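You operate a simulated robot arm through the tools that you are given. There is no shell and no other tool. Be economical: measure what you need, move in short steps, check, and stop when the job is done.

Carry out the task below with a simulated two-armed robot. There is one attempt and no reset: what you move stays moved.

## Task
Hold the green caddy on the top of the long desk steady with one hand and put the grey spool in it with the other.

The check looks at the end state, three seconds after you hand in, the way a careful person would. Anything else that was tipped, shoved, dropped, spilled or broken makes it a failure.

## Robot
Two 7-joint arms with two-finger parallel grippers on one trunk, on a base that drives. Base frame: it is fixed to the floor where the robot stands at the start and does not move with it; the origin is under the middle of the robot, x ahead of it, y to its left, z up; the surface under the hand at the start is at about z = 730. Lengths are in mm, angles in degrees, forces in N, time in s.
The left shoulder is at the start at [70, 177, 1070], the right one opposite. With the tool pointing down near the work surface each hand reaches from about 280 to 720 mm from the robot's upright axis, wherever it stands, measured 20 degrees to its own side. Places, roughly: grey spool (6x6x4 cm) [500, 0, 700]. Payload 3.43 kg a hand.
The TCP of each hand is the grasp point between the finger pads, 30 mm short of the fingertips. In the tool frame z runs along the fingers and y along their closing line. The gripper opens to 94 mm. The fingers are 28 mm wide and 10 mm thick; the gripper's body (50 by 96 mm) begins 55 mm behind the TCP.
Orientation is that of the tool frame in the base frame, as a unit quaternion [x, y, z, w]. With the fingers straight down and closing along the base's y, the tool's x points along the base's -x, its y along +y and its z along -z.

## Interface
- The arms move only by the tool apply_moves. It takes "left_deltas", "right_deltas" or both (then of equal length, played together; a hand with none holds still); each is a list that holds one entry, the list of rows, each a list of 7 numbers: the turn, a rotation vector about the base's x, y, z in units of 4 degrees (1.0 is 4 degrees), then the shift along the base's x, y, z in units of 50 mm (1.0 is 50 mm), then the gripper command, from -1 (shut) to 1 (fully open), values between in proportion. In form: [[[rx, ry, rz, tx, ty, tz, fingers], ...]]. A call has 1 to 20 rows; each row shifts and turns the commanded pose from where the row before left it. A call with a number of a shift or a turn outside -1 to 1 is refused whole. A row lasts 0.2 s, in which the tool goes at most 50 mm and 8.6 degrees; a call with a longer step from one row to the next is refused whole, and so is a gripper value outside its range. Where a pose cannot be reached the arm comes as near as it can. A force on the tool above 40 N (or 10 N above the force at the start of the call, whichever is more), or a blocked arm, ends the call early, and 0.2 s more pass. The fingers move at their own pace (about 153 mm/s each) and stop on an object; they squeeze with about 21 N. The grip force told is the motor's: it shows also when the fingers shut on nothing. Time passes only in rows, and 0.2 s behind the last, so rows that do not move let the fingers close. It gives the time, the measured TCP pose, the force on the tool (base axes), the opening and the grip force at its end, in the units of the frame above (readings bear some noise), with the torque about the TCP (base axes, N m) and any sound that the robot's microphone picked up.
- Cameras (640 x 400 px; columns grow to the right, rows downward): "scene" is now at [113.9, 42.3, 1364.6]; the picture's right is [0.53, -0.85, 0.00], its down [-0.66, -0.42, -0.63] and it looks along [0.53, 0.34, -0.78] (base axes); focal length 292 px, centre (320, 200). "left" rides on the left gripper at [76, -14, -102] in its tool frame; the picture's right is [0.18, 0.98, 0.00], its down [-0.75, 0.14, -0.64] and it looks along [-0.63, 0.12, 0.77] (tool axes); focal length 243 px, centre (320, 200). "right" rides on the right gripper at [76, 14, -102] in its tool frame; the picture's right is [-0.18, 0.98, 0.00], its down [-0.75, -0.14, -0.64] and it looks along [-0.63, -0.12, 0.77] (tool axes); focal length 243 px, centre (320, 200). There is no depth. A picture from a camera that has moved, and an enlarged one, comes with that camera's place and axes in the base frame and with its lens.
- get_image(camera): a new picture of that camera. It takes no simulated time.
- lift_body(by): slides the trunk up (or, below 0, down) by that many mm; the arms and the scene camera ride with it, the base frame stays. It gives what a move gives, with no picture.
- roll_base(legs): drives the robot by 1 to 6 legs, each [ahead, turn to the left] in mm and degrees, along the robot's own axes; the way and the turn of a leg run together, so that a leg with both is an arc; at most 1500 mm and 180 degrees a leg. The arms and the cameras ride along, it lands a little off, and it stops where it bumps. It gives what a move gives.
- pan_tilt(pan, tilt): turns the head with the scene camera to pan (to the left, within 86 degrees either way) and tilt (down, from -29 to 69), counted from straight ahead of the robot. It gives what a move gives.
- inspect(camera, box): a new picture of the part [left, top, right, bottom] of that camera's present view, enlarged. It takes no simulated time.
- hand_in(): hands the job in; it is judged then, once.

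Go step by step. Nothing tells you exact positions but the pictures and the camera data: compare them with the known pose of the tool, close in by small moves and look again before you grip or let go. The budget is 120 turns and 100 pictures, counting those below and the enlarged ones. Unless the task says otherwise, let go and move clear before handing in, and close with one line.

The tools are called after ">>>" as name(argument=value, ...) on one line, values as JSON. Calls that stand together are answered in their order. apply_moves: Moves the arms, as the interface text tells. Its arguments: {"type":"object","properties":{"left_deltas":{"type":"array"},"right_deltas":{"type":"array"}},"required":[]} The other tools are called the same way: lift_body (by) slides the trunk up or down; roll_base (legs) drives the base; pan_tilt (pan, tilt) turns the head that bears the scene camera; get_image (camera) takes a picture; inspect (camera, box) takes an enlarged picture of a part of a camera's view; hand_in () hands the job in.

At the start:

```text
time: 0.0
left_tcp_pos: [349.9, 404.4, 1052.3]
left_tcp_rot: [-0.001, 1.0, -0.001, 0.0]
left_wrist_force: [-0.1, 0.2, -0.4]
left_torque: [-0.01, 0.01, -0.01]
left_opening: 94.1
left_finger_force: 0.1
right_tcp_pos: [595.0, 2.1, 995.6]
right_tcp_rot: [0.0, 1.0, 0.0, 0.0]
right_wrist_force: [0.2, 0.6, -0.1]
right_torque: [0.02, 0.03, -0.01]
right_opening: 94.1
right_finger_force: 0.2
trunk travel left (down, up): [-650.0, 190.0]
robot x, y, heading: [-0.5, 2.9, -0.1]
head pan, tilt: [32.3, 51.1]
```

scene: 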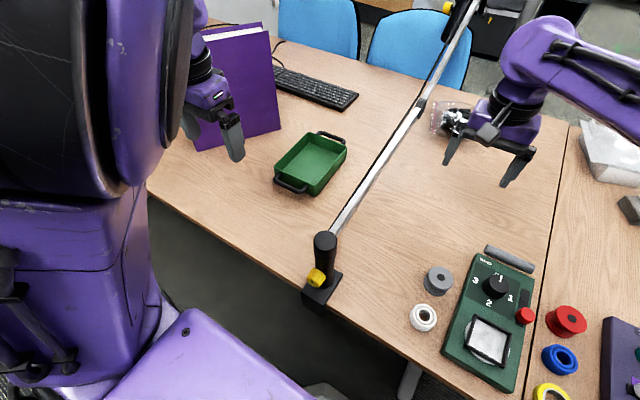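
right: 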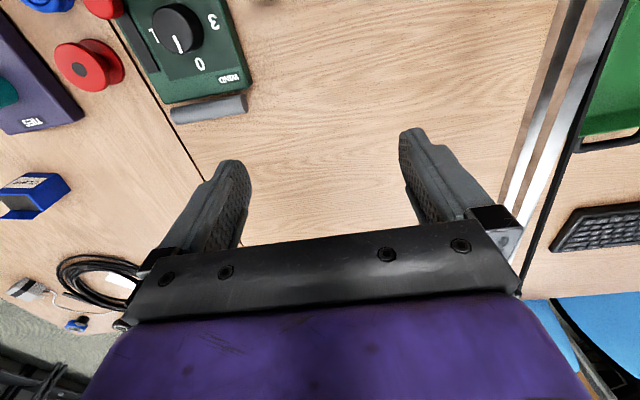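
left: 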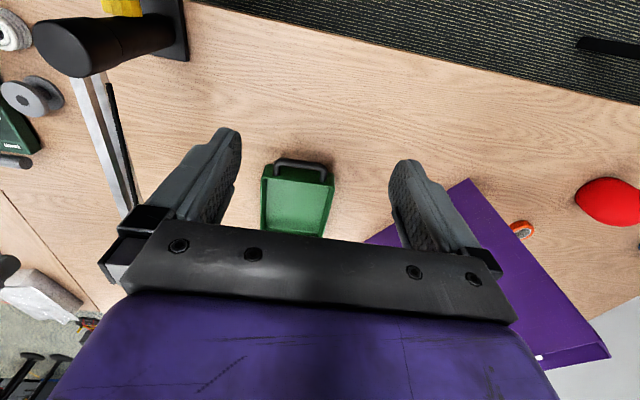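

I see the green caddy to the left-front, the grey spool on the right near the desk's edge, and a metal rail between them whose height I need to know. I'll look closer first.

>>> inspect(camera="scene", box=[240, 100, 480, 340])

>>> pan_tilt(pan=5, tilt=35)

>>> get_image(camera="scene")

```text
1.67 times, centred on (360, 220) of scene
camera zoom: at [113.9, 42.3, 1364.6], right [0.53, -0.85, 0.0], down [-0.66, -0.42, -0.63], along [0.53, 0.34, -0.78], focal length 487 px, centre (253, 167)
```

zoom: 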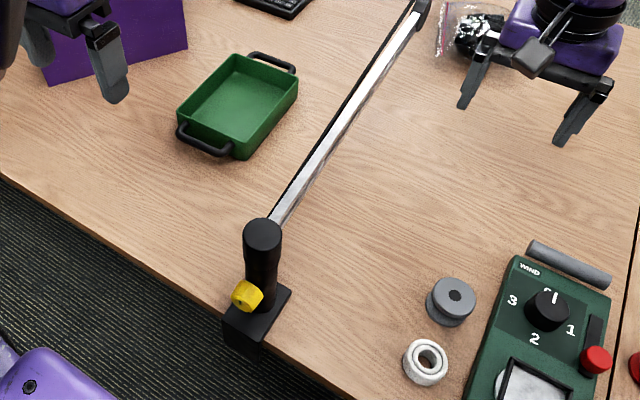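

```text
time: 0.9
left_tcp_pos: [350.2, 403.9, 1053.0]
left_tcp_rot: [0.0, 1.0, 0.0, -0.001]
left_wrist_force: [0.7, -0.5, -0.6]
left_torque: [0.01, 0.0, -0.01]
left_opening: 93.8
left_finger_force: 0.1
right_tcp_pos: [594.9, 1.3, 995.1]
right_tcp_rot: [0.0, 1.0, 0.0, 0.0]
right_wrist_force: [0.8, 0.6, 0.1]
right_torque: [0.0, 0.01, -0.01]
right_opening: 93.9
right_finger_force: 0.2
trunk travel left (down, up): [-650.0, 190.0]
robot x, y, heading: [1.8, 0.0, -0.1]
head pan, tilt: [5.0, 35.0]
```

```text
95 pictures are left
camera scene: at [137.4, 9.5, 1387.7], right [0.09, -1.0, 0.0], down [-0.57, -0.05, -0.82], along [0.82, 0.07, -0.57], focal length 292 px, centre (320, 200)
```

scene: 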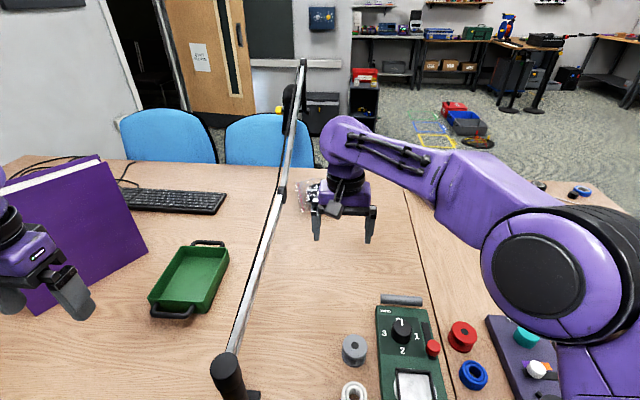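

The rail sits at about z=880 near y=190 on a post at (355,178), so the spool must cross above it. The green WIND box is close on the spool's right side, so I'll turn the right hand 90° to close along x and hover over the spool to look.

>>> apply_moves(right_deltas=[[[0, 0, 1, -0.118, -0.036, -0.08, 1], [0, 0, 1, -0.118, -0.036, -0.08, 1], [0, 0, 1, -0.118, -0.036, -0.08, 1], [0, 0, 1, -0.118, -0.036, -0.08, 1], [0, 0, 1, -0.118, -0.036, -0.08, 1], [0, 0, 1, -0.118, -0.036, -0.08, 1], [0, 0, 1, -0.118, -0.036, -0.08, 1], [0, 0, 1, -0.118, -0.036, -0.08, 1], [0, 0, 1, -0.118, -0.036, -0.08, 1], [0, 0, 1, -0.118, -0.036, -0.08, 1], [0, 0, 1, -0.118, -0.036, -0.08, 1], [0, 0, 1, -0.118, -0.036, -0.08, 1], [0, 0, 1, -0.118, -0.036, -0.08, 1], [0, 0, 1, -0.118, -0.036, -0.08, 1], [0, 0, 1, -0.118, -0.036, -0.08, 1], [0, 0, 1, -0.118, -0.036, -0.08, 1], [0, 0, 1, -0.118, -0.036, -0.08, 1], [0, 0, 1, -0.118, -0.036, -0.08, 1], [0, 0, 1, -0.118, -0.036, -0.08, 1], [0, 0, 1, -0.118, -0.036, -0.08, 1]]])

>>> apply_moves(right_deltas=[[[0, 0, 1, 0, 0, 0, 1], [0, 0, 1, 0, 0, 0, 1], [0, 0, 0.5, 0, 0, 0, 1], [0, 0, 0, 0, 0, 0, 1]]])

>>> get_image(camera="right")

>>> get_image(camera="scene")

```text
time: 5.1
left_tcp_pos: [349.9, 404.3, 1052.2]
left_tcp_rot: [0.0, 1.0, 0.0, 0.0]
left_wrist_force: [-0.8, -0.6, -0.2]
left_torque: [-0.02, 0.01, 0.03]
left_opening: 94.3
left_finger_force: 0.1
right_tcp_pos: [477.5, -33.0, 915.3]
right_tcp_rot: [-0.643, 0.766, 0.0, 0.0]
right_wrist_force: [0.0, -0.7, 0.1]
right_torque: [-0.03, 0.0, 0.0]
right_opening: 94.1
right_finger_force: 0.0
trunk travel left (down, up): [-650.0, 190.0]
robot x, y, heading: [-2.4, 2.3, 0.1]
head pan, tilt: [5.0, 35.0]
```

```text
time: 6.1
left_tcp_pos: [351.3, 404.5, 1053.0]
left_tcp_rot: [-0.001, 1.0, 0.0, 0.0]
left_wrist_force: [-0.3, 0.0, 0.1]
left_torque: [-0.01, 0.02, 0.04]
left_opening: 93.7
left_finger_force: 0.0
right_tcp_pos: [477.7, -33.5, 915.5]
right_tcp_rot: [0.707, -0.707, 0.0, -0.001]
right_wrist_force: [-1.0, -0.5, 0.5]
right_torque: [-0.03, 0.0, -0.02]
right_opening: 94.2
right_finger_force: 0.1
trunk travel left (down, up): [-650.0, 190.0]
robot x, y, heading: [0.3, -0.7, -0.3]
head pan, tilt: [5.0, 35.0]
```

```text
94 pictures are left
camera right: at [463.0, -109.1, 1018.3], right [-0.98, 0.18, 0.0], down [0.14, 0.75, 0.64], along [0.12, 0.63, -0.77], focal length 243 px, centre (320, 200)
```

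right: 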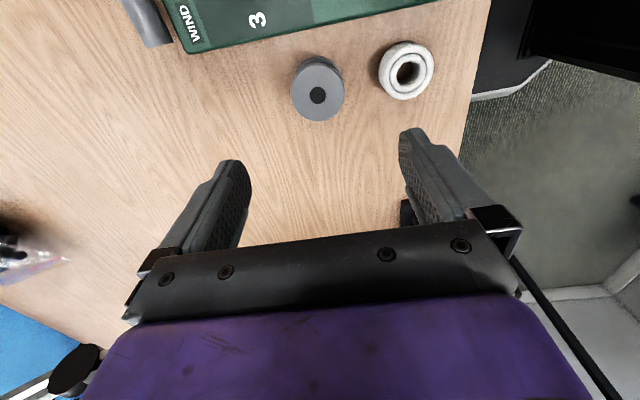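

```text
93 pictures are left
camera scene: at [137.4, 9.3, 1387.8], right [0.09, -1.0, 0.0], down [-0.57, -0.05, -0.82], along [0.82, 0.07, -0.57], focal length 292 px, centre (320, 200)
```

scene: 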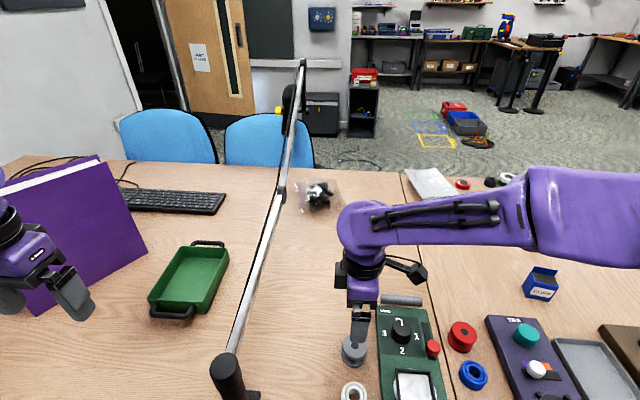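

The spool is at about (480,-37), nearly below the hand. I'll descend to z≈815 and check the height.

>>> apply_moves(right_deltas=[[[0, 0, 0, 0.04, -0.07, -0.5, 1], [0, 0, 0, 0, 0, -0.5, 1], [0, 0, 0, 0, 0, -0.5, 1], [0, 0, 0, 0, 0, -0.5, 1]]])

>>> get_image(camera="right")

>>> inspect(camera="scene", box=[280, 240, 440, 400])

```text
time: 7.1
left_tcp_pos: [350.8, 404.0, 1052.1]
left_tcp_rot: [0.0, 1.0, 0.0, 0.0]
left_wrist_force: [-0.7, 0.9, -0.7]
left_torque: [0.02, -0.04, -0.02]
left_opening: 93.8
left_finger_force: 0.0
right_tcp_pos: [480.3, -38.0, 814.4]
right_tcp_rot: [0.707, -0.707, -0.001, 0.0]
right_wrist_force: [-0.2, 0.3, -0.4]
right_torque: [0.0, 0.0, 0.02]
right_opening: 93.9
right_finger_force: 0.0
trunk travel left (down, up): [-650.0, 190.0]
robot x, y, heading: [0.3, -0.9, 0.0]
head pan, tilt: [5.0, 35.0]
```

```text
92 pictures are left
camera right: at [465.2, -112.8, 917.8], right [-0.98, 0.18, 0.0], down [0.14, 0.75, 0.64], along [0.12, 0.63, -0.77], focal length 243 px, centre (320, 200)
```

right: 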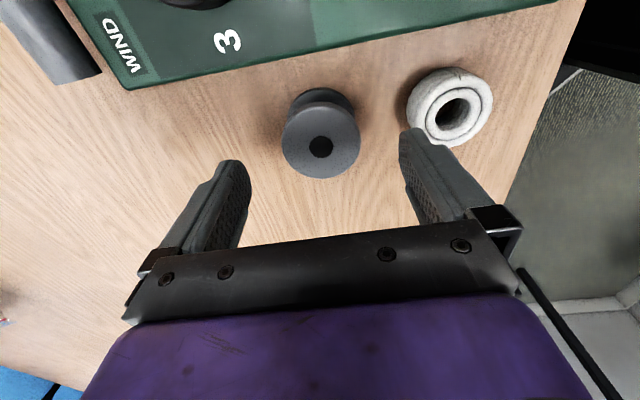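

```text
2.50 times, centred on (360, 320) of scene
camera zoom: at [138.2, 9.4, 1387.7], right [0.09, -1.0, 0.0], down [-0.57, -0.05, -0.82], along [0.82, 0.07, -0.57], focal length 731 px, centre (220, -100)
```

zoom: 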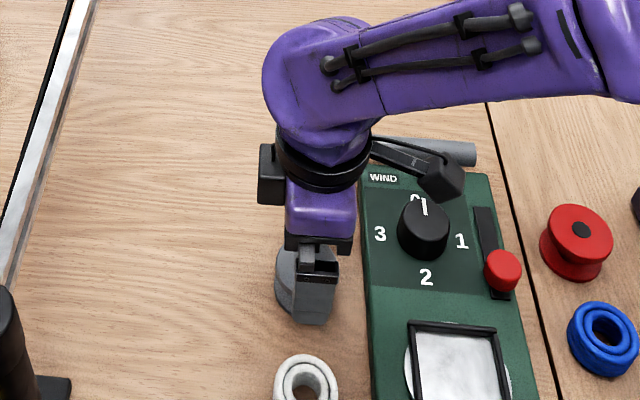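

Triangulation puts the spool's top at z≈770, centre (479,-37). I'll part-close to 78 mm to stay off the white ring, descend to z≈765 and grip.

>>> apply_moves(right_deltas=[[[0, 0, 0, 0, 0, 0, 0.65], [0, 0, 0, 0, 0.02, 0, 0.65], [0, 0, 0, 0, 0, -0.35, 0.65], [0, 0, 0, 0, 0, -0.35, 0.65], [0, 0, 0, 0, 0, -0.28, 0.65]]])

>>> get_image(camera="right")

```text
time: 8.3
left_tcp_pos: [349.8, 403.8, 1052.2]
left_tcp_rot: [-0.001, 1.0, 0.0, 0.0]
left_wrist_force: [-0.4, 0.1, -0.3]
left_torque: [0.0, 0.05, 0.02]
left_opening: 94.1
left_finger_force: 0.0
right_tcp_pos: [479.5, -38.3, 766.5]
right_tcp_rot: [-0.707, 0.707, 0.001, 0.0]
right_wrist_force: [0.2, 0.8, 0.6]
right_torque: [0.0, -0.02, 0.01]
right_opening: 77.5
right_finger_force: 0.1
trunk travel left (down, up): [-650.0, 190.0]
robot x, y, heading: [-3.1, 0.1, -0.0]
head pan, tilt: [5.0, 35.0]
```

```text
90 pictures are left
camera right: at [465.2, -111.8, 869.3], right [-0.98, 0.18, 0.0], down [0.14, 0.75, 0.64], along [0.12, 0.63, -0.77], focal length 243 px, centre (320, 200)
```

right: 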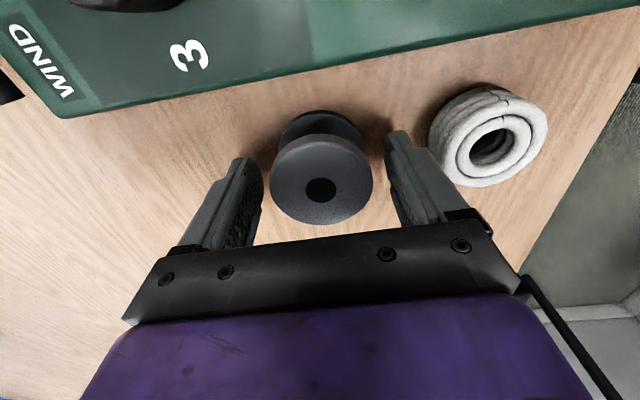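

The spool is centred between the pads, tips just above the desk. Closing.

>>> apply_moves(right_deltas=[[[0, 0, 0, 0, 0, 0, -1], [0, 0, 0, 0, 0, 0, -1], [0, 0, 0, 0, 0, 0, -1], [0, 0, 0, 0, 0, 0, -1]]])

>>> apply_moves(right_deltas=[[[0, 0, 0, 0, 0, 0.3, -1], [0, 0, 0, 0, 0, 0.5, -1], [0, 0, 0, 0, 0, 0.7, -1], [0, 0, 0, 0, 0, 0.7, -1], [0, 0, 0, 0, 0, 0.7, -1], [0, 0, 0, 0, 0, 0.7, -1], [0, 0, 0, 0, 0, 0.7, -1], [0, 0, 0, 0, 0, 0.7, -1], [0, 0, 0, 0, 0, 0.5, -1]]])

>>> get_image(camera="right")

>>> pan_tilt(pan=75, tilt=45)

>>> get_image(camera="scene")

```text
time: 9.3
left_tcp_pos: [350.3, 403.6, 1052.5]
left_tcp_rot: [0.0, 1.0, -0.001, 0.0]
left_wrist_force: [0.2, -0.4, 0.2]
left_torque: [-0.03, 0.0, 0.0]
left_opening: 93.9
left_finger_force: 0.0
right_tcp_pos: [478.9, -37.0, 765.3]
right_tcp_rot: [0.707, -0.707, 0.0, 0.0]
right_wrist_force: [0.4, -0.2, -0.2]
right_torque: [-0.01, 0.03, 0.0]
right_opening: 53.0
right_finger_force: 20.7
trunk travel left (down, up): [-650.0, 190.0]
robot x, y, heading: [-2.5, -1.3, 0.1]
head pan, tilt: [5.0, 35.0]
```

```text
time: 11.3
left_tcp_pos: [350.7, 403.4, 1051.9]
left_tcp_rot: [0.0, 1.0, 0.0, -0.001]
left_wrist_force: [-0.2, -0.1, 0.0]
left_torque: [-0.01, 0.02, 0.01]
left_opening: 94.0
left_finger_force: 0.0
right_tcp_pos: [480.0, -36.2, 1040.6]
right_tcp_rot: [-0.707, 0.707, 0.0, 0.0]
right_wrist_force: [0.5, 0.5, -0.9]
right_torque: [0.03, -0.05, -0.03]
right_opening: 53.1
right_finger_force: 20.9
trunk travel left (down, up): [-650.0, 190.0]
robot x, y, heading: [-0.1, -5.4, -0.0]
head pan, tilt: [5.0, 35.0]
```

```text
89 pictures are left
camera right: at [465.5, -112.0, 1144.3], right [-0.98, 0.18, 0.0], down [0.14, 0.75, 0.64], along [0.12, 0.63, -0.77], focal length 243 px, centre (320, 200)
```

right: 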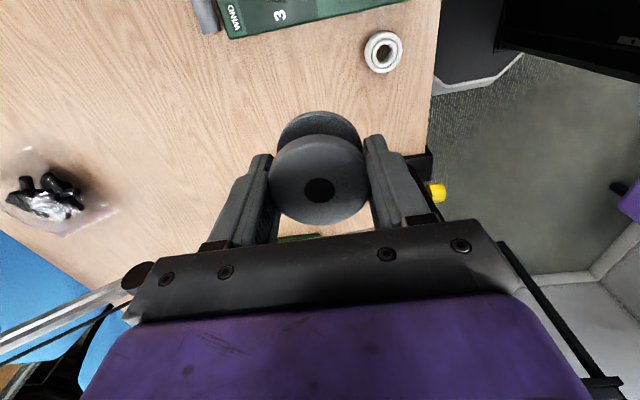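

```text
time: 12.7
left_tcp_pos: [350.3, 404.7, 1052.9]
left_tcp_rot: [0.0, 1.0, -0.001, 0.0]
left_wrist_force: [-0.2, 0.2, -0.1]
left_torque: [-0.01, 0.01, 0.0]
left_opening: 93.7
left_finger_force: 0.1
right_tcp_pos: [481.5, -37.7, 1039.6]
right_tcp_rot: [-0.707, 0.708, 0.0, 0.0]
right_wrist_force: [-0.2, -0.2, 0.6]
right_torque: [0.02, 0.0, 0.0]
right_opening: 52.8
right_finger_force: 21.5
trunk travel left (down, up): [-650.0, 190.0]
robot x, y, heading: [-4.7, -0.3, 0.2]
head pan, tilt: [75.0, 45.0]
```

```text
88 pictures are left
camera scene: at [70.8, 80.1, 1373.0], right [0.97, -0.26, 0.0], down [-0.18, -0.68, -0.71], along [0.18, 0.68, -0.71], focal length 292 px, centre (320, 200)
```

scene: 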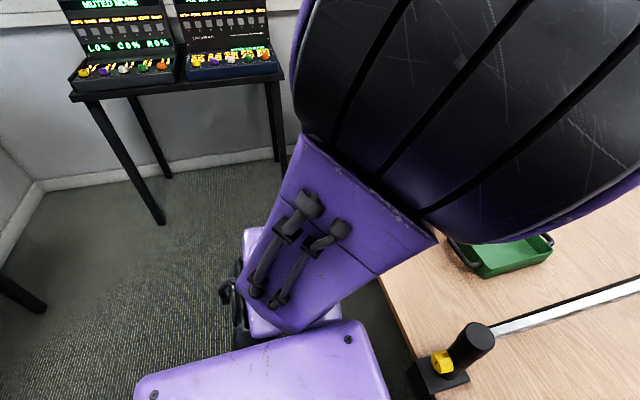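

The spool is held firmly. Left side floor is clear to y≈1400; I'll lift the trunk, tuck the left hand in, and drive round to stand in front of the caddy (backing first so nothing sweeps the desk).

>>> lift_body(by=120)

>>> apply_moves(left_deltas=[[[0, 0, 0, 0, -0.6, 0, 1], [0, 0, 0, 0, -0.6, 0, 1], [0, 0, 0, 0, -0.6, 0, 1], [0, 0, 0, 0, -0.6, 0, 1]]])

>>> roll_base(legs=[[-350, 0]])

>>> get_image(camera="scene")

```text
time: 14.2
left_tcp_pos: [351.0, 404.9, 1172.3]
left_tcp_rot: [0.0, 1.0, 0.0, 0.001]
left_wrist_force: [-0.2, -0.5, 0.1]
left_torque: [-0.02, 0.02, 0.0]
left_opening: 93.9
left_finger_force: 0.1
right_tcp_pos: [481.2, -36.5, 1160.4]
right_tcp_rot: [0.707, -0.707, 0.0, 0.0]
right_wrist_force: [0.4, 0.1, -0.4]
right_torque: [0.02, 0.01, -0.03]
right_opening: 52.9
right_finger_force: 20.8
trunk travel left (down, up): [-770.0, 70.0]
robot x, y, heading: [0.3, -1.4, 0.4]
head pan, tilt: [75.0, 45.0]
```

```text
time: 15.2
left_tcp_pos: [401.1, 328.3, 1148.3]
left_tcp_rot: [-0.002, 1.0, -0.01, -0.001]
left_wrist_force: [0.0, -0.1, 0.1]
left_torque: [-0.04, 0.04, -0.02]
left_opening: 94.1
left_finger_force: 0.1
left hand out of reach, approached as far as the arm can: row 1, 2, 3, 4
right_tcp_pos: [481.7, -37.2, 1160.8]
right_tcp_rot: [0.707, -0.707, -0.001, 0.0]
right_wrist_force: [-0.3, -1.0, -0.3]
right_torque: [0.0, 0.0, 0.0]
right_opening: 53.2
right_finger_force: 21.0
trunk travel left (down, up): [-770.0, 70.0]
robot x, y, heading: [-1.5, 0.9, -0.1]
head pan, tilt: [75.0, 45.0]
```

```text
time: 17.5
left_tcp_pos: [55.7, 329.0, 1149.1]
left_tcp_rot: [-0.002, 1.0, -0.009, -0.001]
left_wrist_force: [0.8, -0.4, 0.3]
left_torque: [0.05, 0.02, -0.04]
left_opening: 94.0
left_finger_force: 0.0
right_tcp_pos: [136.9, -37.0, 1160.2]
right_tcp_rot: [-0.707, 0.707, 0.001, -0.001]
right_wrist_force: [0.1, 0.5, -1.4]
right_torque: [0.03, 0.01, 0.0]
right_opening: 53.2
right_finger_force: 20.6
trunk travel left (down, up): [-770.0, 70.0]
robot x, y, heading: [-342.6, 0.4, 0.1]
head pan, tilt: [75.0, 45.0]
```

```text
87 pictures are left
camera scene: at [-273.0, 80.1, 1492.9], right [0.97, -0.26, 0.0], down [-0.18, -0.68, -0.71], along [0.18, 0.68, -0.71], focal length 292 px, centre (320, 200)
```

scene: 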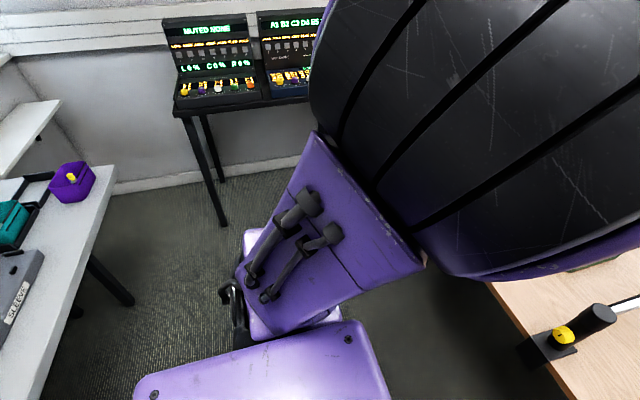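

A white desk stands behind at x≈-850, leaving enough room. Now turning left, driving ahead and turning back.

>>> roll_base(legs=[[0, 45]])

>>> roll_base(legs=[[500, 0]])

>>> roll_base(legs=[[0, -45]])

>>> pan_tilt(pan=0, tilt=50)

>>> get_image(camera="scene")

```text
time: 19.9
left_tcp_pos: [-293.8, 516.0, 1148.1]
left_tcp_rot: [-0.384, 0.923, -0.01, 0.004]
left_wrist_force: [-0.4, 0.1, 0.1]
left_torque: [0.02, -0.01, 0.02]
left_opening: 94.1
left_finger_force: 0.0
right_tcp_pos: [21.2, 313.4, 1160.9]
right_tcp_rot: [0.924, -0.383, 0.001, 0.0]
right_wrist_force: [-0.5, -0.8, -0.3]
right_torque: [-0.03, 0.0, -0.01]
right_opening: 53.0
right_finger_force: 20.9
trunk travel left (down, up): [-770.0, 70.0]
robot x, y, heading: [-345.1, 3.1, 44.9]
head pan, tilt: [75.0, 45.0]
```

```text
time: 22.9
left_tcp_pos: [61.0, 870.3, 1148.8]
left_tcp_rot: [-0.385, 0.923, -0.011, 0.005]
left_wrist_force: [0.3, -0.7, -0.2]
left_torque: [-0.02, -0.01, -0.04]
left_opening: 93.9
left_finger_force: 0.1
right_tcp_pos: [375.8, 668.8, 1162.4]
right_tcp_rot: [0.924, -0.383, 0.0, 0.0]
right_wrist_force: [0.3, -0.1, -0.2]
right_torque: [0.01, 0.03, -0.01]
right_opening: 52.9
right_finger_force: 20.7
trunk travel left (down, up): [-770.0, 70.0]
robot x, y, heading: [12.1, 357.5, 44.8]
head pan, tilt: [75.0, 45.0]
```

```text
time: 25.3
left_tcp_pos: [410.3, 687.1, 1147.4]
left_tcp_rot: [-0.004, 1.0, -0.012, -0.001]
left_wrist_force: [-1.1, 0.7, -0.2]
left_torque: [0.0, -0.03, -0.02]
left_opening: 94.0
left_finger_force: 0.1
right_tcp_pos: [491.0, 319.5, 1160.5]
right_tcp_rot: [0.708, -0.706, 0.0, 0.0]
right_wrist_force: [0.1, -0.4, -0.8]
right_torque: [-0.01, 0.03, 0.02]
right_opening: 52.9
right_finger_force: 21.0
trunk travel left (down, up): [-770.0, 70.0]
robot x, y, heading: [10.2, 354.6, 0.4]
head pan, tilt: [75.0, 45.0]
```

```text
time: 26.8
left_tcp_pos: [409.8, 686.3, 1148.7]
left_tcp_rot: [-0.004, 1.0, -0.011, -0.001]
left_wrist_force: [0.3, -0.3, -0.1]
left_torque: [-0.01, 0.0, -0.04]
left_opening: 93.9
left_finger_force: 0.1
right_tcp_pos: [491.6, 318.7, 1160.4]
right_tcp_rot: [0.709, -0.706, 0.0, 0.0]
right_wrist_force: [0.1, 0.1, -0.6]
right_torque: [0.0, -0.01, -0.01]
right_opening: 53.1
right_finger_force: 20.9
trunk travel left (down, up): [-770.0, 70.0]
robot x, y, heading: [11.8, 358.7, 0.1]
head pan, tilt: [0.0, 50.0]
```

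```text
86 pictures are left
camera scene: at [137.0, 357.3, 1486.0], right [0.0, -1.0, 0.0], down [-0.77, 0.0, -0.64], along [0.64, 0.0, -0.77], focal length 292 px, centre (320, 200)
```

scene: 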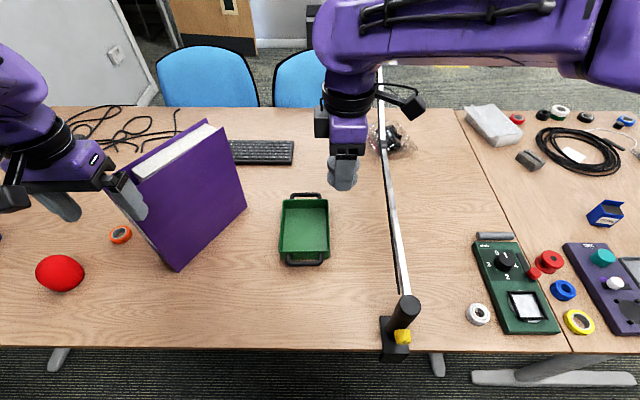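

I'm now in front of the caddy with nothing disturbed. Zooming in on the caddy to measure it.

>>> inspect(camera="scene", box=[240, 170, 380, 290])

>>> get_image(camera="left")

```text
3.33 times, centred on (310, 230) of scene
camera zoom: at [137.0, 357.3, 1486.0], right [0.0, -1.0, 0.0], down [-0.77, 0.0, -0.64], along [0.64, 0.0, -0.77], focal length 974 px, centre (353, 100)
```

zoom: 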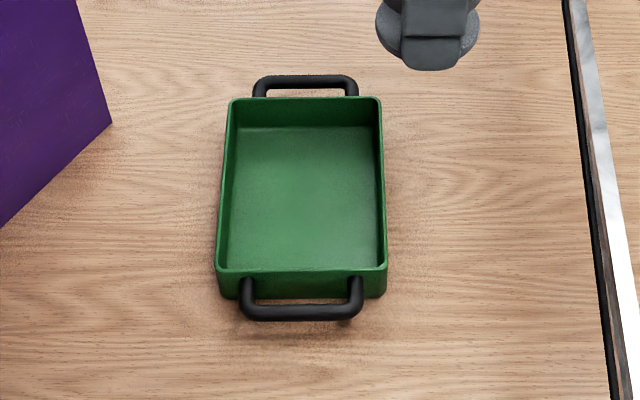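

```text
84 pictures are left
camera left: at [333.7, 673.3, 1250.9], right [-0.19, 0.98, -0.02], down [0.75, 0.16, 0.64], along [0.63, 0.11, -0.77], focal length 243 px, centre (320, 200)
```

left: 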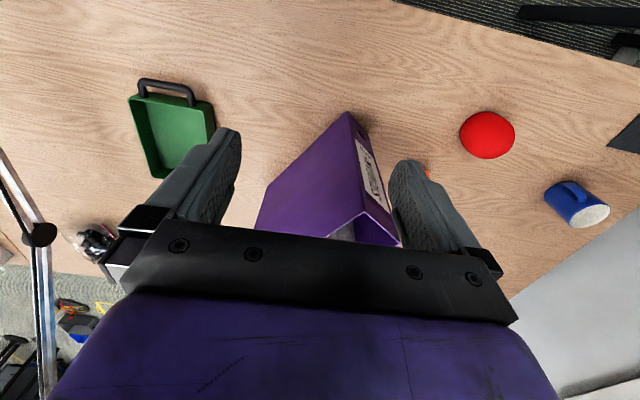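

Caddy rim spans x 547–730, y 331–472, with top about z 775. Left hand will pinch the left wall near (660,471); first I move it clear of the binder while high, then lower the trunk.

>>> apply_moves(left_deltas=[[[0, 0, 0, 0.4, -0.5, 0, 1], [0, 0, 0, 0.4, -0.6, 0, 1], [0, 0, 0, 0.4, -0.6, 0, 1], [0, 0, 0, 0.4, -0.6, 0, 1], [0, 0, 0, 0.4, -0.6, 0, 1], [0, 0, 0, 0.4, 0, 0, 1]]])

```text
time: 28.2
left_tcp_pos: [532.0, 540.7, 1147.0]
left_tcp_rot: [-0.004, 1.0, -0.011, -0.002]
left_wrist_force: [0.2, 0.3, -0.5]
left_torque: [-0.04, 0.02, 0.0]
left_opening: 93.7
left_finger_force: 0.0
right_tcp_pos: [490.2, 320.8, 1159.9]
right_tcp_rot: [0.708, -0.706, -0.001, 0.001]
right_wrist_force: [-1.1, -0.1, -0.1]
right_torque: [0.0, 0.03, 0.01]
right_opening: 53.0
right_finger_force: 20.3
trunk travel left (down, up): [-770.0, 70.0]
robot x, y, heading: [13.1, 352.8, -0.0]
head pan, tilt: [0.0, 50.0]
```

>>> lift_body(by=-120)

>>> apply_moves(left_deltas=[[[0.31, 0, -0.11, 0.5, -0.3, -0.5, 1], [0, 0, 0, 0.5, -0.3, -0.5, 1], [0, 0, 0, 0.5, -0.3, -0.5, 1], [0, 0, 0, 0.5, -0.3, -0.5, 1], [0, 0, 0, 0.5, -0.2, -0.5, 1], [0, 0, 0, 0.06, 0, -0.4, 1]]])

>>> get_image(camera="left")

>>> get_image(camera="scene")

```text
time: 29.7
left_tcp_pos: [529.9, 541.0, 1027.6]
left_tcp_rot: [-0.005, 1.0, -0.012, -0.001]
left_wrist_force: [-0.3, 0.6, 0.2]
left_torque: [0.0, 0.0, -0.01]
left_opening: 94.1
left_finger_force: 0.2
right_tcp_pos: [491.0, 319.8, 1040.0]
right_tcp_rot: [0.708, -0.706, 0.0, 0.0]
right_wrist_force: [-0.1, 1.3, -0.8]
right_torque: [0.0, 0.03, 0.01]
right_opening: 53.1
right_finger_force: 21.0
trunk travel left (down, up): [-650.0, 190.0]
robot x, y, heading: [10.9, 354.5, 0.3]
head pan, tilt: [0.0, 50.0]
```

```text
time: 31.1
left_tcp_pos: [659.0, 470.4, 882.5]
left_tcp_rot: [0.0, 1.0, 0.0, -0.001]
left_wrist_force: [-0.7, 0.9, -0.2]
left_torque: [0.03, 0.01, 0.0]
left_opening: 94.1
left_finger_force: 0.2
right_tcp_pos: [490.8, 319.5, 1040.9]
right_tcp_rot: [0.708, -0.706, 0.0, 0.0]
right_wrist_force: [0.4, 0.5, 0.1]
right_torque: [0.0, 0.02, -0.01]
right_opening: 53.0
right_finger_force: 21.0
trunk travel left (down, up): [-650.0, 190.0]
robot x, y, heading: [9.2, 353.5, 0.2]
head pan, tilt: [0.0, 50.0]
```

```text
83 pictures are left
camera left: at [582.2, 455.8, 985.4], right [-0.18, 0.98, 0.0], down [0.76, 0.14, 0.64], along [0.63, 0.12, -0.77], focal length 243 px, centre (320, 200)
```

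left: 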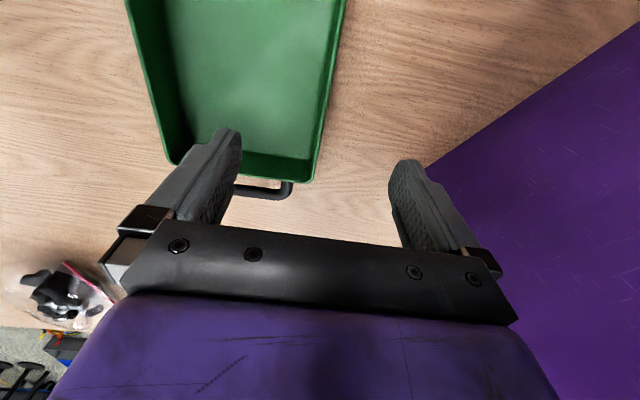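

```text
82 pictures are left
camera scene: at [137.0, 357.3, 1366.1], right [0.0, -1.0, 0.0], down [-0.77, 0.0, -0.64], along [0.64, 0.0, -0.77], focal length 292 px, centre (320, 200)
```

scene: 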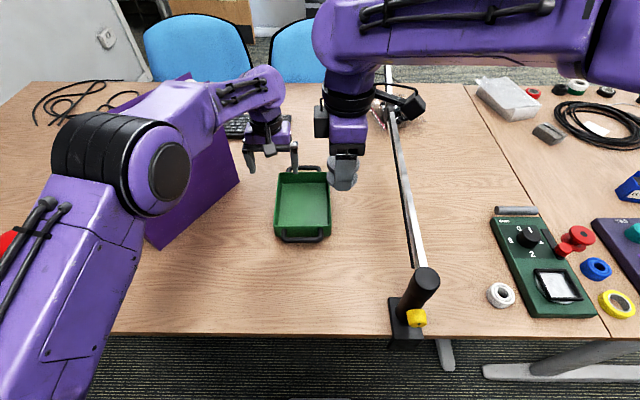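

The left wall is at y≈474. I'll align, narrow the opening, go down to about z 815 and look again.

>>> apply_moves(left_deltas=[[[0, 0, 0, 0, 0.04, -0.3, 0.3], [0, 0, 0, 0, 0.02, -0.5, 0.3], [0, 0, 0, 0, 0, -0.5, 0.3], [0, 0, 0, 0, 0, 0, 0.3]]])

>>> get_image(camera="left")

```text
time: 32.1
left_tcp_pos: [658.3, 473.8, 817.4]
left_tcp_rot: [0.0, 1.0, 0.0, 0.0]
left_wrist_force: [0.5, -0.9, -0.5]
left_torque: [0.01, -0.01, 0.01]
left_opening: 61.3
left_finger_force: 0.1
right_tcp_pos: [490.3, 318.9, 1040.2]
right_tcp_rot: [0.708, -0.706, 0.0, 0.0]
right_wrist_force: [0.4, 0.8, -0.8]
right_torque: [0.01, -0.04, 0.0]
right_opening: 53.0
right_finger_force: 21.1
trunk travel left (down, up): [-650.0, 190.0]
robot x, y, heading: [10.4, 356.4, -0.1]
head pan, tilt: [0.0, 50.0]
```

```text
81 pictures are left
camera left: at [581.3, 458.8, 920.8], right [-0.18, 0.98, 0.0], down [0.75, 0.14, 0.64], along [0.63, 0.12, -0.77], focal length 243 px, centre (320, 200)
```

left: 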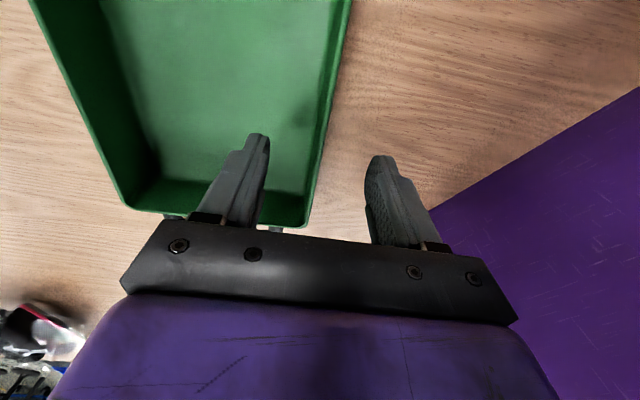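

The wall is centred between the fingers with a rim at z≈770. Descending to z≈778 and closing gently on the wall.

>>> apply_moves(left_deltas=[[[0, 0, 0, 0, 0.02, -0.3, 0.3], [0, 0, 0, 0, 0, -0.3, 0.3], [0, 0, 0, 0, 0, -0.18, 0.3], [0, 0, 0, 0, 0, 0, -0.3], [0, 0, 0, 0, 0, 0, -0.6]]])

>>> get_image(camera="left")

```text
time: 33.3
left_tcp_pos: [658.4, 474.5, 778.3]
left_tcp_rot: [0.0, 1.0, 0.0, -0.001]
left_wrist_force: [0.9, -0.4, 0.1]
left_torque: [-0.01, -0.01, -0.03]
left_opening: 18.9
left_finger_force: 0.0
right_tcp_pos: [491.0, 319.1, 1040.2]
right_tcp_rot: [0.708, -0.706, 0.0, 0.0]
right_wrist_force: [-0.5, -0.5, -1.1]
right_torque: [0.03, 0.0, 0.01]
right_opening: 53.0
right_finger_force: 20.6
trunk travel left (down, up): [-650.0, 190.0]
robot x, y, heading: [7.4, 354.6, 0.2]
head pan, tilt: [0.0, 50.0]
```

```text
80 pictures are left
camera left: at [582.0, 459.7, 881.4], right [-0.18, 0.98, 0.0], down [0.76, 0.14, 0.64], along [0.63, 0.12, -0.77], focal length 243 px, centre (320, 200)
```

left: 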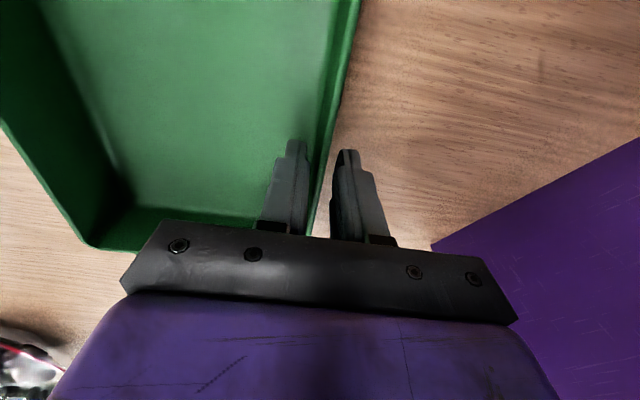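

>>> apply_moves(left_deltas=[[[0, 0, 0, 0, 0, 0, -0.75], [0, 0, 0, 0, 0, 0, -0.85], [0, 0, 0, 0, 0, 0, -1], [0, 0, 0, 0, 0, 0, -1]]])

>>> get_image(camera="left")

>>> inspect(camera="scene", box=[220, 60, 420, 260])

```text
time: 34.3
left_tcp_pos: [659.0, 473.9, 778.9]
left_tcp_rot: [0.0, 1.0, 0.0, -0.002]
left_wrist_force: [0.2, -3.2, -0.1]
left_torque: [-0.01, 0.16, 0.45]
left_opening: 8.9
left_finger_force: 21.3
right_tcp_pos: [490.4, 319.3, 1039.2]
right_tcp_rot: [0.708, -0.706, 0.0, 0.0]
right_wrist_force: [0.0, 0.3, 0.1]
right_torque: [0.01, 0.01, 0.01]
right_opening: 52.8
right_finger_force: 20.5
trunk travel left (down, up): [-650.0, 190.0]
robot x, y, heading: [9.2, 357.0, 0.1]
head pan, tilt: [0.0, 50.0]
```

```text
79 pictures are left
camera left: at [582.1, 459.0, 881.5], right [-0.18, 0.98, 0.0], down [0.76, 0.14, 0.64], along [0.63, 0.12, -0.77], focal length 243 px, centre (320, 200)
```

left: 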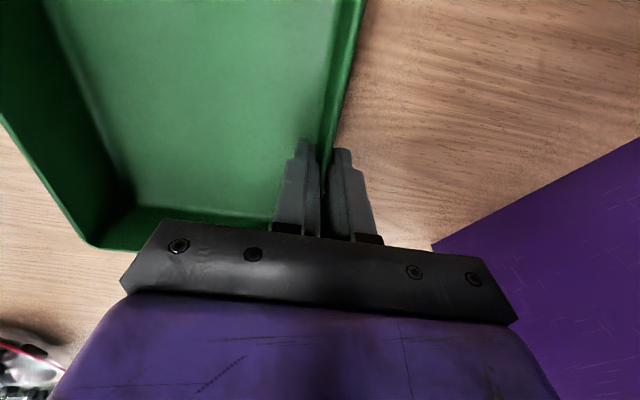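

```text
2.00 times, centred on (320, 160) of scene
camera zoom: at [137.3, 356.4, 1366.0], right [0.0, -1.0, 0.0], down [-0.77, 0.0, -0.64], along [0.64, 0.0, -0.77], focal length 585 px, centre (320, 280)
```

zoom: 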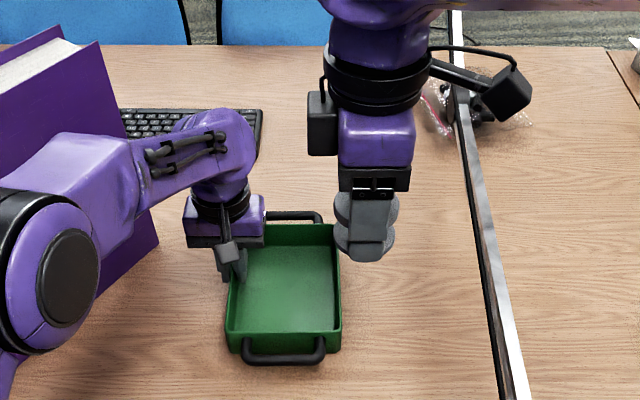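

The caddy is held. Now moving the right hand over the spot (605,372), clear of the left wrist, and coming partway down.

>>> apply_moves(right_deltas=[[[0, 0, 0, 0.46, 0.21, 0, -1], [0, 0, 0, 0.46, 0.21, 0, -1], [0, 0, 0, 0.46, 0.21, 0, -1], [0, 0, 0, 0.46, 0.21, 0, -1], [0, 0, 0, 0.44, 0.21, 0, -1], [0, 0, 0, 0, 0, -0.4, -1], [0, 0, 0, 0, 0, -0.4, -1], [0, 0, 0, 0, 0, -0.4, -1], [0, 0, 0, 0, 0, -0.4, -1], [0, 0, 0, 0, 0, -0.4, -1], [0, 0, 0, 0, 0, -0.4, -1]]])

>>> get_image(camera="right")

>>> get_image(camera="left")

>>> get_image(camera="scene")

```text
time: 36.7
left_tcp_pos: [658.7, 474.7, 778.7]
left_tcp_rot: [0.0, 1.0, 0.0, -0.001]
left_wrist_force: [2.5, 1.1, 1.0]
left_torque: [-0.03, -0.07, 0.46]
left_opening: 8.6
left_finger_force: 21.0
right_tcp_pos: [605.8, 371.9, 920.8]
right_tcp_rot: [0.709, -0.705, 0.0, 0.0]
right_wrist_force: [-0.1, 0.5, 0.1]
right_torque: [-0.01, 0.01, 0.0]
right_opening: 53.0
right_finger_force: 21.2
trunk travel left (down, up): [-650.0, 190.0]
robot x, y, heading: [7.9, 353.0, -0.0]
head pan, tilt: [0.0, 50.0]
```

```text
77 pictures are left
camera right: at [591.0, 296.6, 1023.5], right [-0.98, 0.18, 0.0], down [0.14, 0.75, 0.64], along [0.12, 0.63, -0.77], focal length 243 px, centre (320, 200)
```

right: 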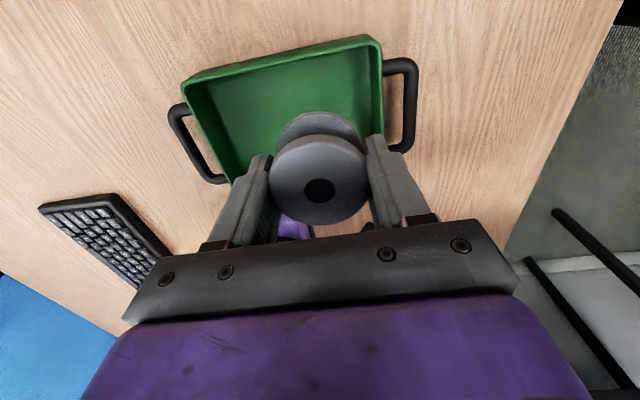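

```text
76 pictures are left
camera left: at [582.2, 459.8, 881.5], right [-0.19, 0.98, 0.0], down [0.75, 0.14, 0.64], along [0.63, 0.12, -0.77], focal length 243 px, centre (320, 200)
```

left: 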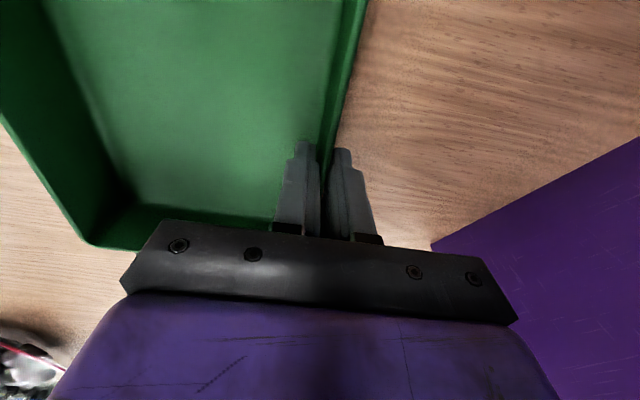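

```text
75 pictures are left
camera scene: at [137.4, 357.3, 1366.0], right [0.0, -1.0, 0.0], down [-0.77, 0.0, -0.64], along [0.64, 0.0, -0.77], focal length 292 px, centre (320, 200)
```

scene: 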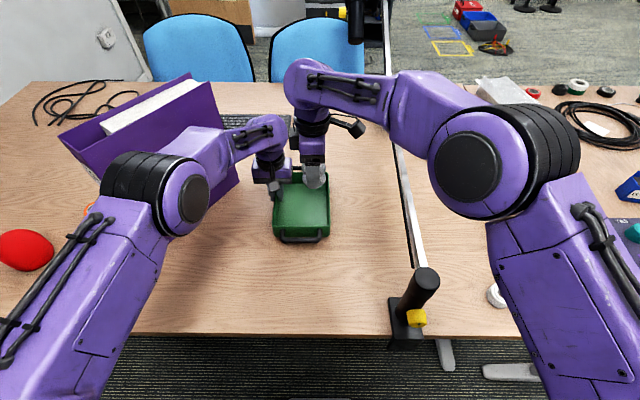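

The forearm clears the rail and the wrists are well apart. Descending to just above the caddy floor.

>>> apply_moves(right_deltas=[[[0, 0, 0, 0, 0, -0.5, -1], [0, 0, 0, 0, 0, -0.5, -1], [0, 0, 0, 0, 0, -0.5, -1], [0, 0, 0, 0, 0, -0.5, -1], [0, 0, 0, 0, 0, -0.2, -1]]])

>>> get_image(camera="right")

>>> get_image(camera="left")

>>> inspect(camera="scene", box=[220, 80, 420, 260])

```text
time: 37.9
left_tcp_pos: [658.8, 474.4, 779.2]
left_tcp_rot: [-0.001, 1.0, 0.002, 0.0]
left_wrist_force: [3.9, 0.8, 3.3]
left_torque: [0.02, 0.07, 0.47]
left_opening: 8.5
left_finger_force: 20.9
right_tcp_pos: [605.9, 373.3, 810.2]
right_tcp_rot: [0.709, -0.705, 0.0, -0.001]
right_wrist_force: [-0.6, 0.4, -0.2]
right_torque: [0.01, 0.01, 0.0]
right_opening: 52.9
right_finger_force: 20.7
trunk travel left (down, up): [-650.0, 190.0]
robot x, y, heading: [11.0, 353.4, 0.2]
head pan, tilt: [0.0, 50.0]
```

```text
74 pictures are left
camera right: at [591.2, 297.4, 913.8], right [-0.98, 0.18, 0.0], down [0.14, 0.75, 0.64], along [0.12, 0.63, -0.77], focal length 243 px, centre (320, 200)
```

right: 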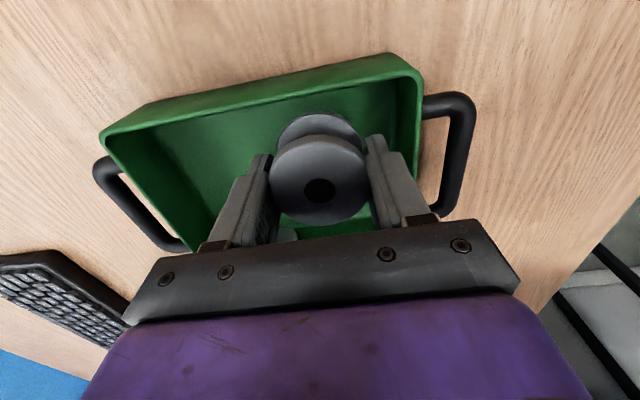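

```text
73 pictures are left
camera left: at [582.2, 459.8, 881.5], right [-0.18, 0.98, 0.0], down [0.75, 0.14, 0.64], along [0.63, 0.12, -0.77], focal length 243 px, centre (320, 200)
```

left: 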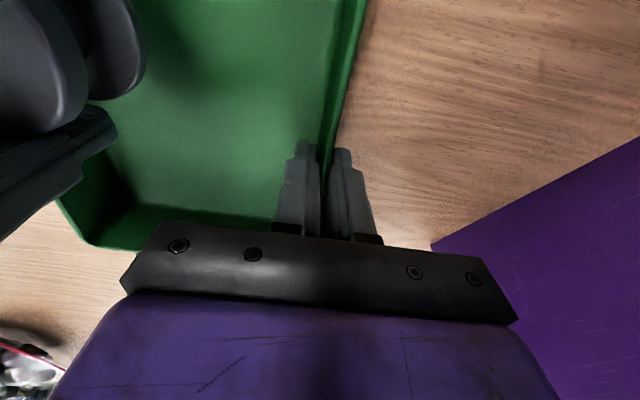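

```text
2.22 times, centred on (320, 170) of scene
camera zoom: at [137.3, 357.4, 1366.0], right [0.0, -1.0, 0.0], down [-0.77, 0.0, -0.64], along [0.64, 0.0, -0.77], focal length 650 px, centre (320, 267)
```

zoom: 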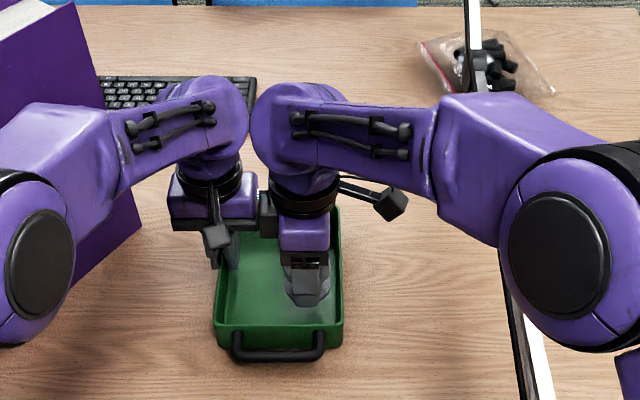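

Wrists have around 25 mm of clearance; I'll shift a few mm away and lower slowly to the floor of the caddy.

>>> apply_moves(right_deltas=[[[0, 0, 0, -0.04, -0.08, -0.2, -1], [0, 0, 0, 0, 0, -0.2, -1], [0, 0, 0, 0, 0, -0.15, -1], [0, 0, 0, 0, 0, -0.1, -1], [0, 0, 0, 0, 0, -0.05, -1], [0, 0, 0, 0, 0, 0, -1]]])

>>> get_image(camera="right")

>>> get_image(camera="left")

```text
time: 39.3
left_tcp_pos: [659.3, 474.7, 777.9]
left_tcp_rot: [0.0, 1.0, 0.001, 0.0]
left_wrist_force: [3.7, 2.2, 2.9]
left_torque: [-0.01, 0.01, 0.44]
left_opening: 8.3
left_finger_force: 21.4
right_tcp_pos: [601.6, 367.4, 776.4]
right_tcp_rot: [0.709, -0.706, 0.0, 0.0]
right_wrist_force: [-0.9, 0.6, -1.1]
right_torque: [0.02, 0.03, 0.0]
right_opening: 52.7
right_finger_force: 21.5
trunk travel left (down, up): [-650.0, 190.0]
robot x, y, heading: [12.4, 356.4, 0.1]
head pan, tilt: [0.0, 50.0]
```

```text
71 pictures are left
camera right: at [588.4, 293.0, 878.7], right [-0.98, 0.18, 0.0], down [0.14, 0.75, 0.64], along [0.12, 0.63, -0.77], focal length 243 px, centre (320, 200)
```

right: 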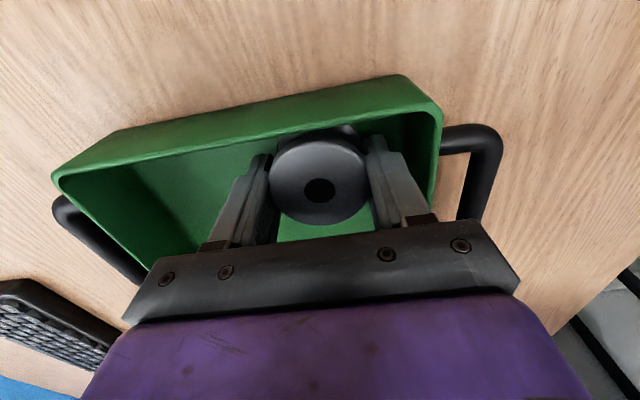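

```text
70 pictures are left
camera left: at [582.2, 459.8, 881.5], right [-0.18, 0.98, 0.0], down [0.75, 0.14, 0.64], along [0.63, 0.12, -0.77], focal length 243 px, centre (320, 200)
```

left: 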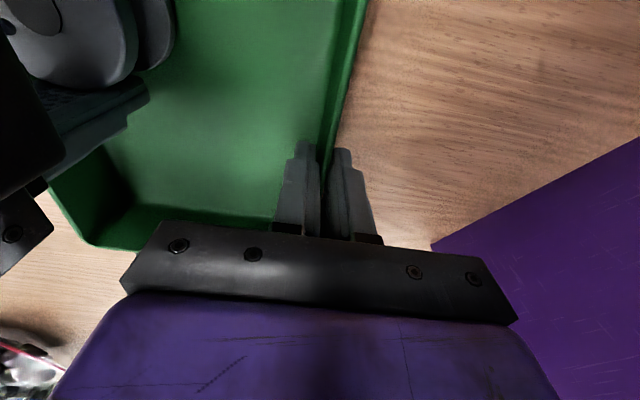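

>>> apply_moves(right_deltas=[[[0, 0, 0, 0.04, 0.05, -0.03, -1], [0, 0, 0, 0, 0, -0.04, -1], [0, 0, 0, 0, 0, -0.04, -1], [0, 0, 0, 0, 0, 0, -1]]])

```text
time: 40.3
left_tcp_pos: [657.8, 474.4, 778.3]
left_tcp_rot: [-0.001, 1.0, -0.001, -0.001]
left_wrist_force: [9.3, 1.7, 0.0]
left_torque: [-0.01, -0.52, 0.47]
left_opening: 8.3
left_finger_force: 21.3
right_tcp_pos: [605.7, 371.3, 771.3]
right_tcp_rot: [0.708, -0.707, 0.001, -0.001]
right_wrist_force: [-2.7, 0.4, 20.1]
right_torque: [-0.01, 0.3, 0.0]
right_opening: 53.0
right_finger_force: 21.0
trunk travel left (down, up): [-650.0, 190.0]
robot x, y, heading: [10.8, 354.7, 0.1]
head pan, tilt: [0.0, 50.0]
```

Contact at z≈771: the spool rests on the caddy floor. Easing up a millimetre, then opening part-way.

>>> apply_moves(right_deltas=[[[0, 0, 0, 0, 0, 0.02, -1], [0, 0, 0, 0, 0, 0, 0.2], [0, 0, 0, 0, 0, 0, 0.4], [0, 0, 0, 0, 0, 0, 0.4]]])

>>> get_image(camera="right")

```text
time: 41.3
left_tcp_pos: [659.0, 474.2, 778.7]
left_tcp_rot: [0.0, 1.0, 0.0, -0.001]
left_wrist_force: [-0.5, 1.0, 1.4]
left_torque: [0.03, 0.31, 0.43]
left_opening: 8.7
left_finger_force: 21.5
right_tcp_pos: [605.1, 370.2, 770.9]
right_tcp_rot: [0.709, -0.705, -0.001, 0.0]
right_wrist_force: [-0.4, 0.3, 0.5]
right_torque: [-0.01, -0.01, 0.02]
right_opening: 65.8
right_finger_force: 0.1
trunk travel left (down, up): [-650.0, 190.0]
robot x, y, heading: [12.3, 355.1, 0.1]
head pan, tilt: [0.0, 50.0]
```

```text
69 pictures are left
camera right: at [590.5, 295.5, 874.0], right [-0.98, 0.18, 0.0], down [0.14, 0.75, 0.64], along [0.12, 0.63, -0.77], focal length 243 px, centre (320, 200)
```

right: 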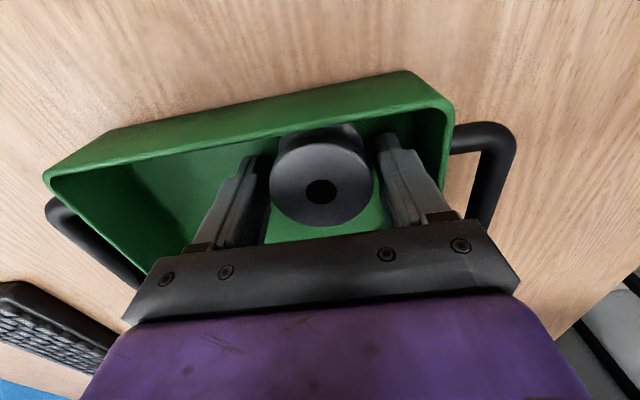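

The spool stands free in the caddy. Lifting the right hand straight up, then back over the rail-free side.

>>> apply_moves(right_deltas=[[[0, 0, 0, 0, 0, 0.2, 0.4], [0, 0, 0, 0, 0, 0.4, 0.4], [0, 0, 0, 0, 0, 0.6, 0.4], [0, 0, 0, 0, 0, 0.6, 0.4], [0, 0, 0, 0, 0, 0.8, 0.4], [0, 0, 0, 0, 0, 0.8, 0.4], [0, 0, 0, 0, 0, 0.8, 0.4], [0, 0, 0, 0, 0, 0.8, 0.4], [0, 0, 0, -0.5, -0.3, 0.4, 0.4], [0, 0, 0, -0.5, -0.3, 0, 0.4], [0, 0, 0, -0.5, -0.3, 0, 0.4], [0, 0, 0, -0.5, -0.2, 0, 0.4]]])

>>> get_image(camera="scene")

>>> get_image(camera="left")

```text
time: 43.9
left_tcp_pos: [659.2, 474.8, 778.8]
left_tcp_rot: [-0.001, 1.0, 0.0, -0.001]
left_wrist_force: [-1.8, 1.3, -0.4]
left_torque: [0.03, -0.65, 0.25]
left_opening: 8.7
left_finger_force: 22.0
right_tcp_pos: [505.2, 315.8, 1041.7]
right_tcp_rot: [0.708, -0.706, 0.0, 0.0]
right_wrist_force: [0.4, 0.5, -0.1]
right_torque: [0.01, -0.02, -0.05]
right_opening: 65.8
right_finger_force: 0.1
trunk travel left (down, up): [-650.0, 190.0]
robot x, y, heading: [9.1, 356.0, -0.1]
head pan, tilt: [0.0, 50.0]
```

```text
68 pictures are left
camera scene: at [136.8, 357.1, 1366.0], right [0.0, -1.0, 0.0], down [-0.77, 0.0, -0.64], along [0.64, 0.0, -0.77], focal length 292 px, centre (320, 200)
```

scene: 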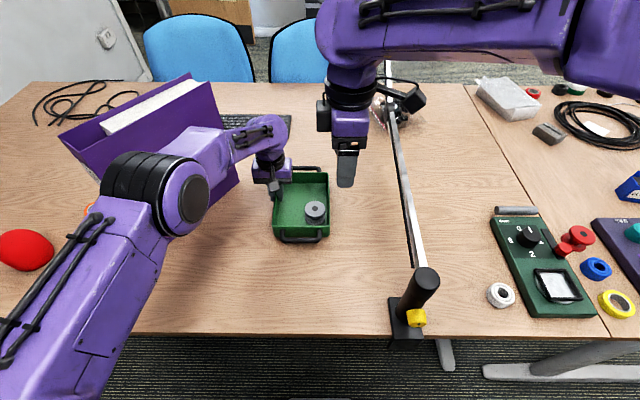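

```text
67 pictures are left
camera left: at [581.8, 459.7, 881.5], right [-0.19, 0.98, 0.0], down [0.75, 0.14, 0.64], along [0.63, 0.12, -0.77], focal length 243 px, centre (320, 200)
```

left: 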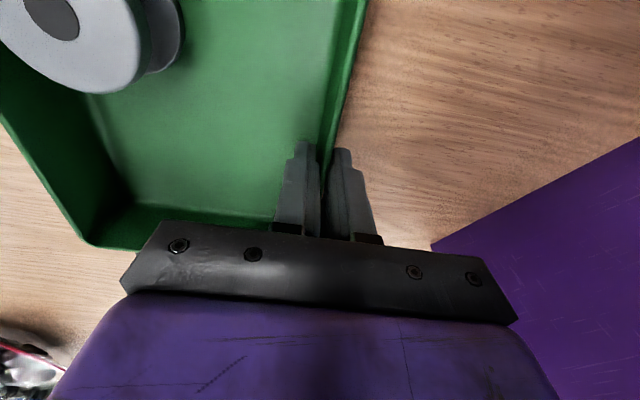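

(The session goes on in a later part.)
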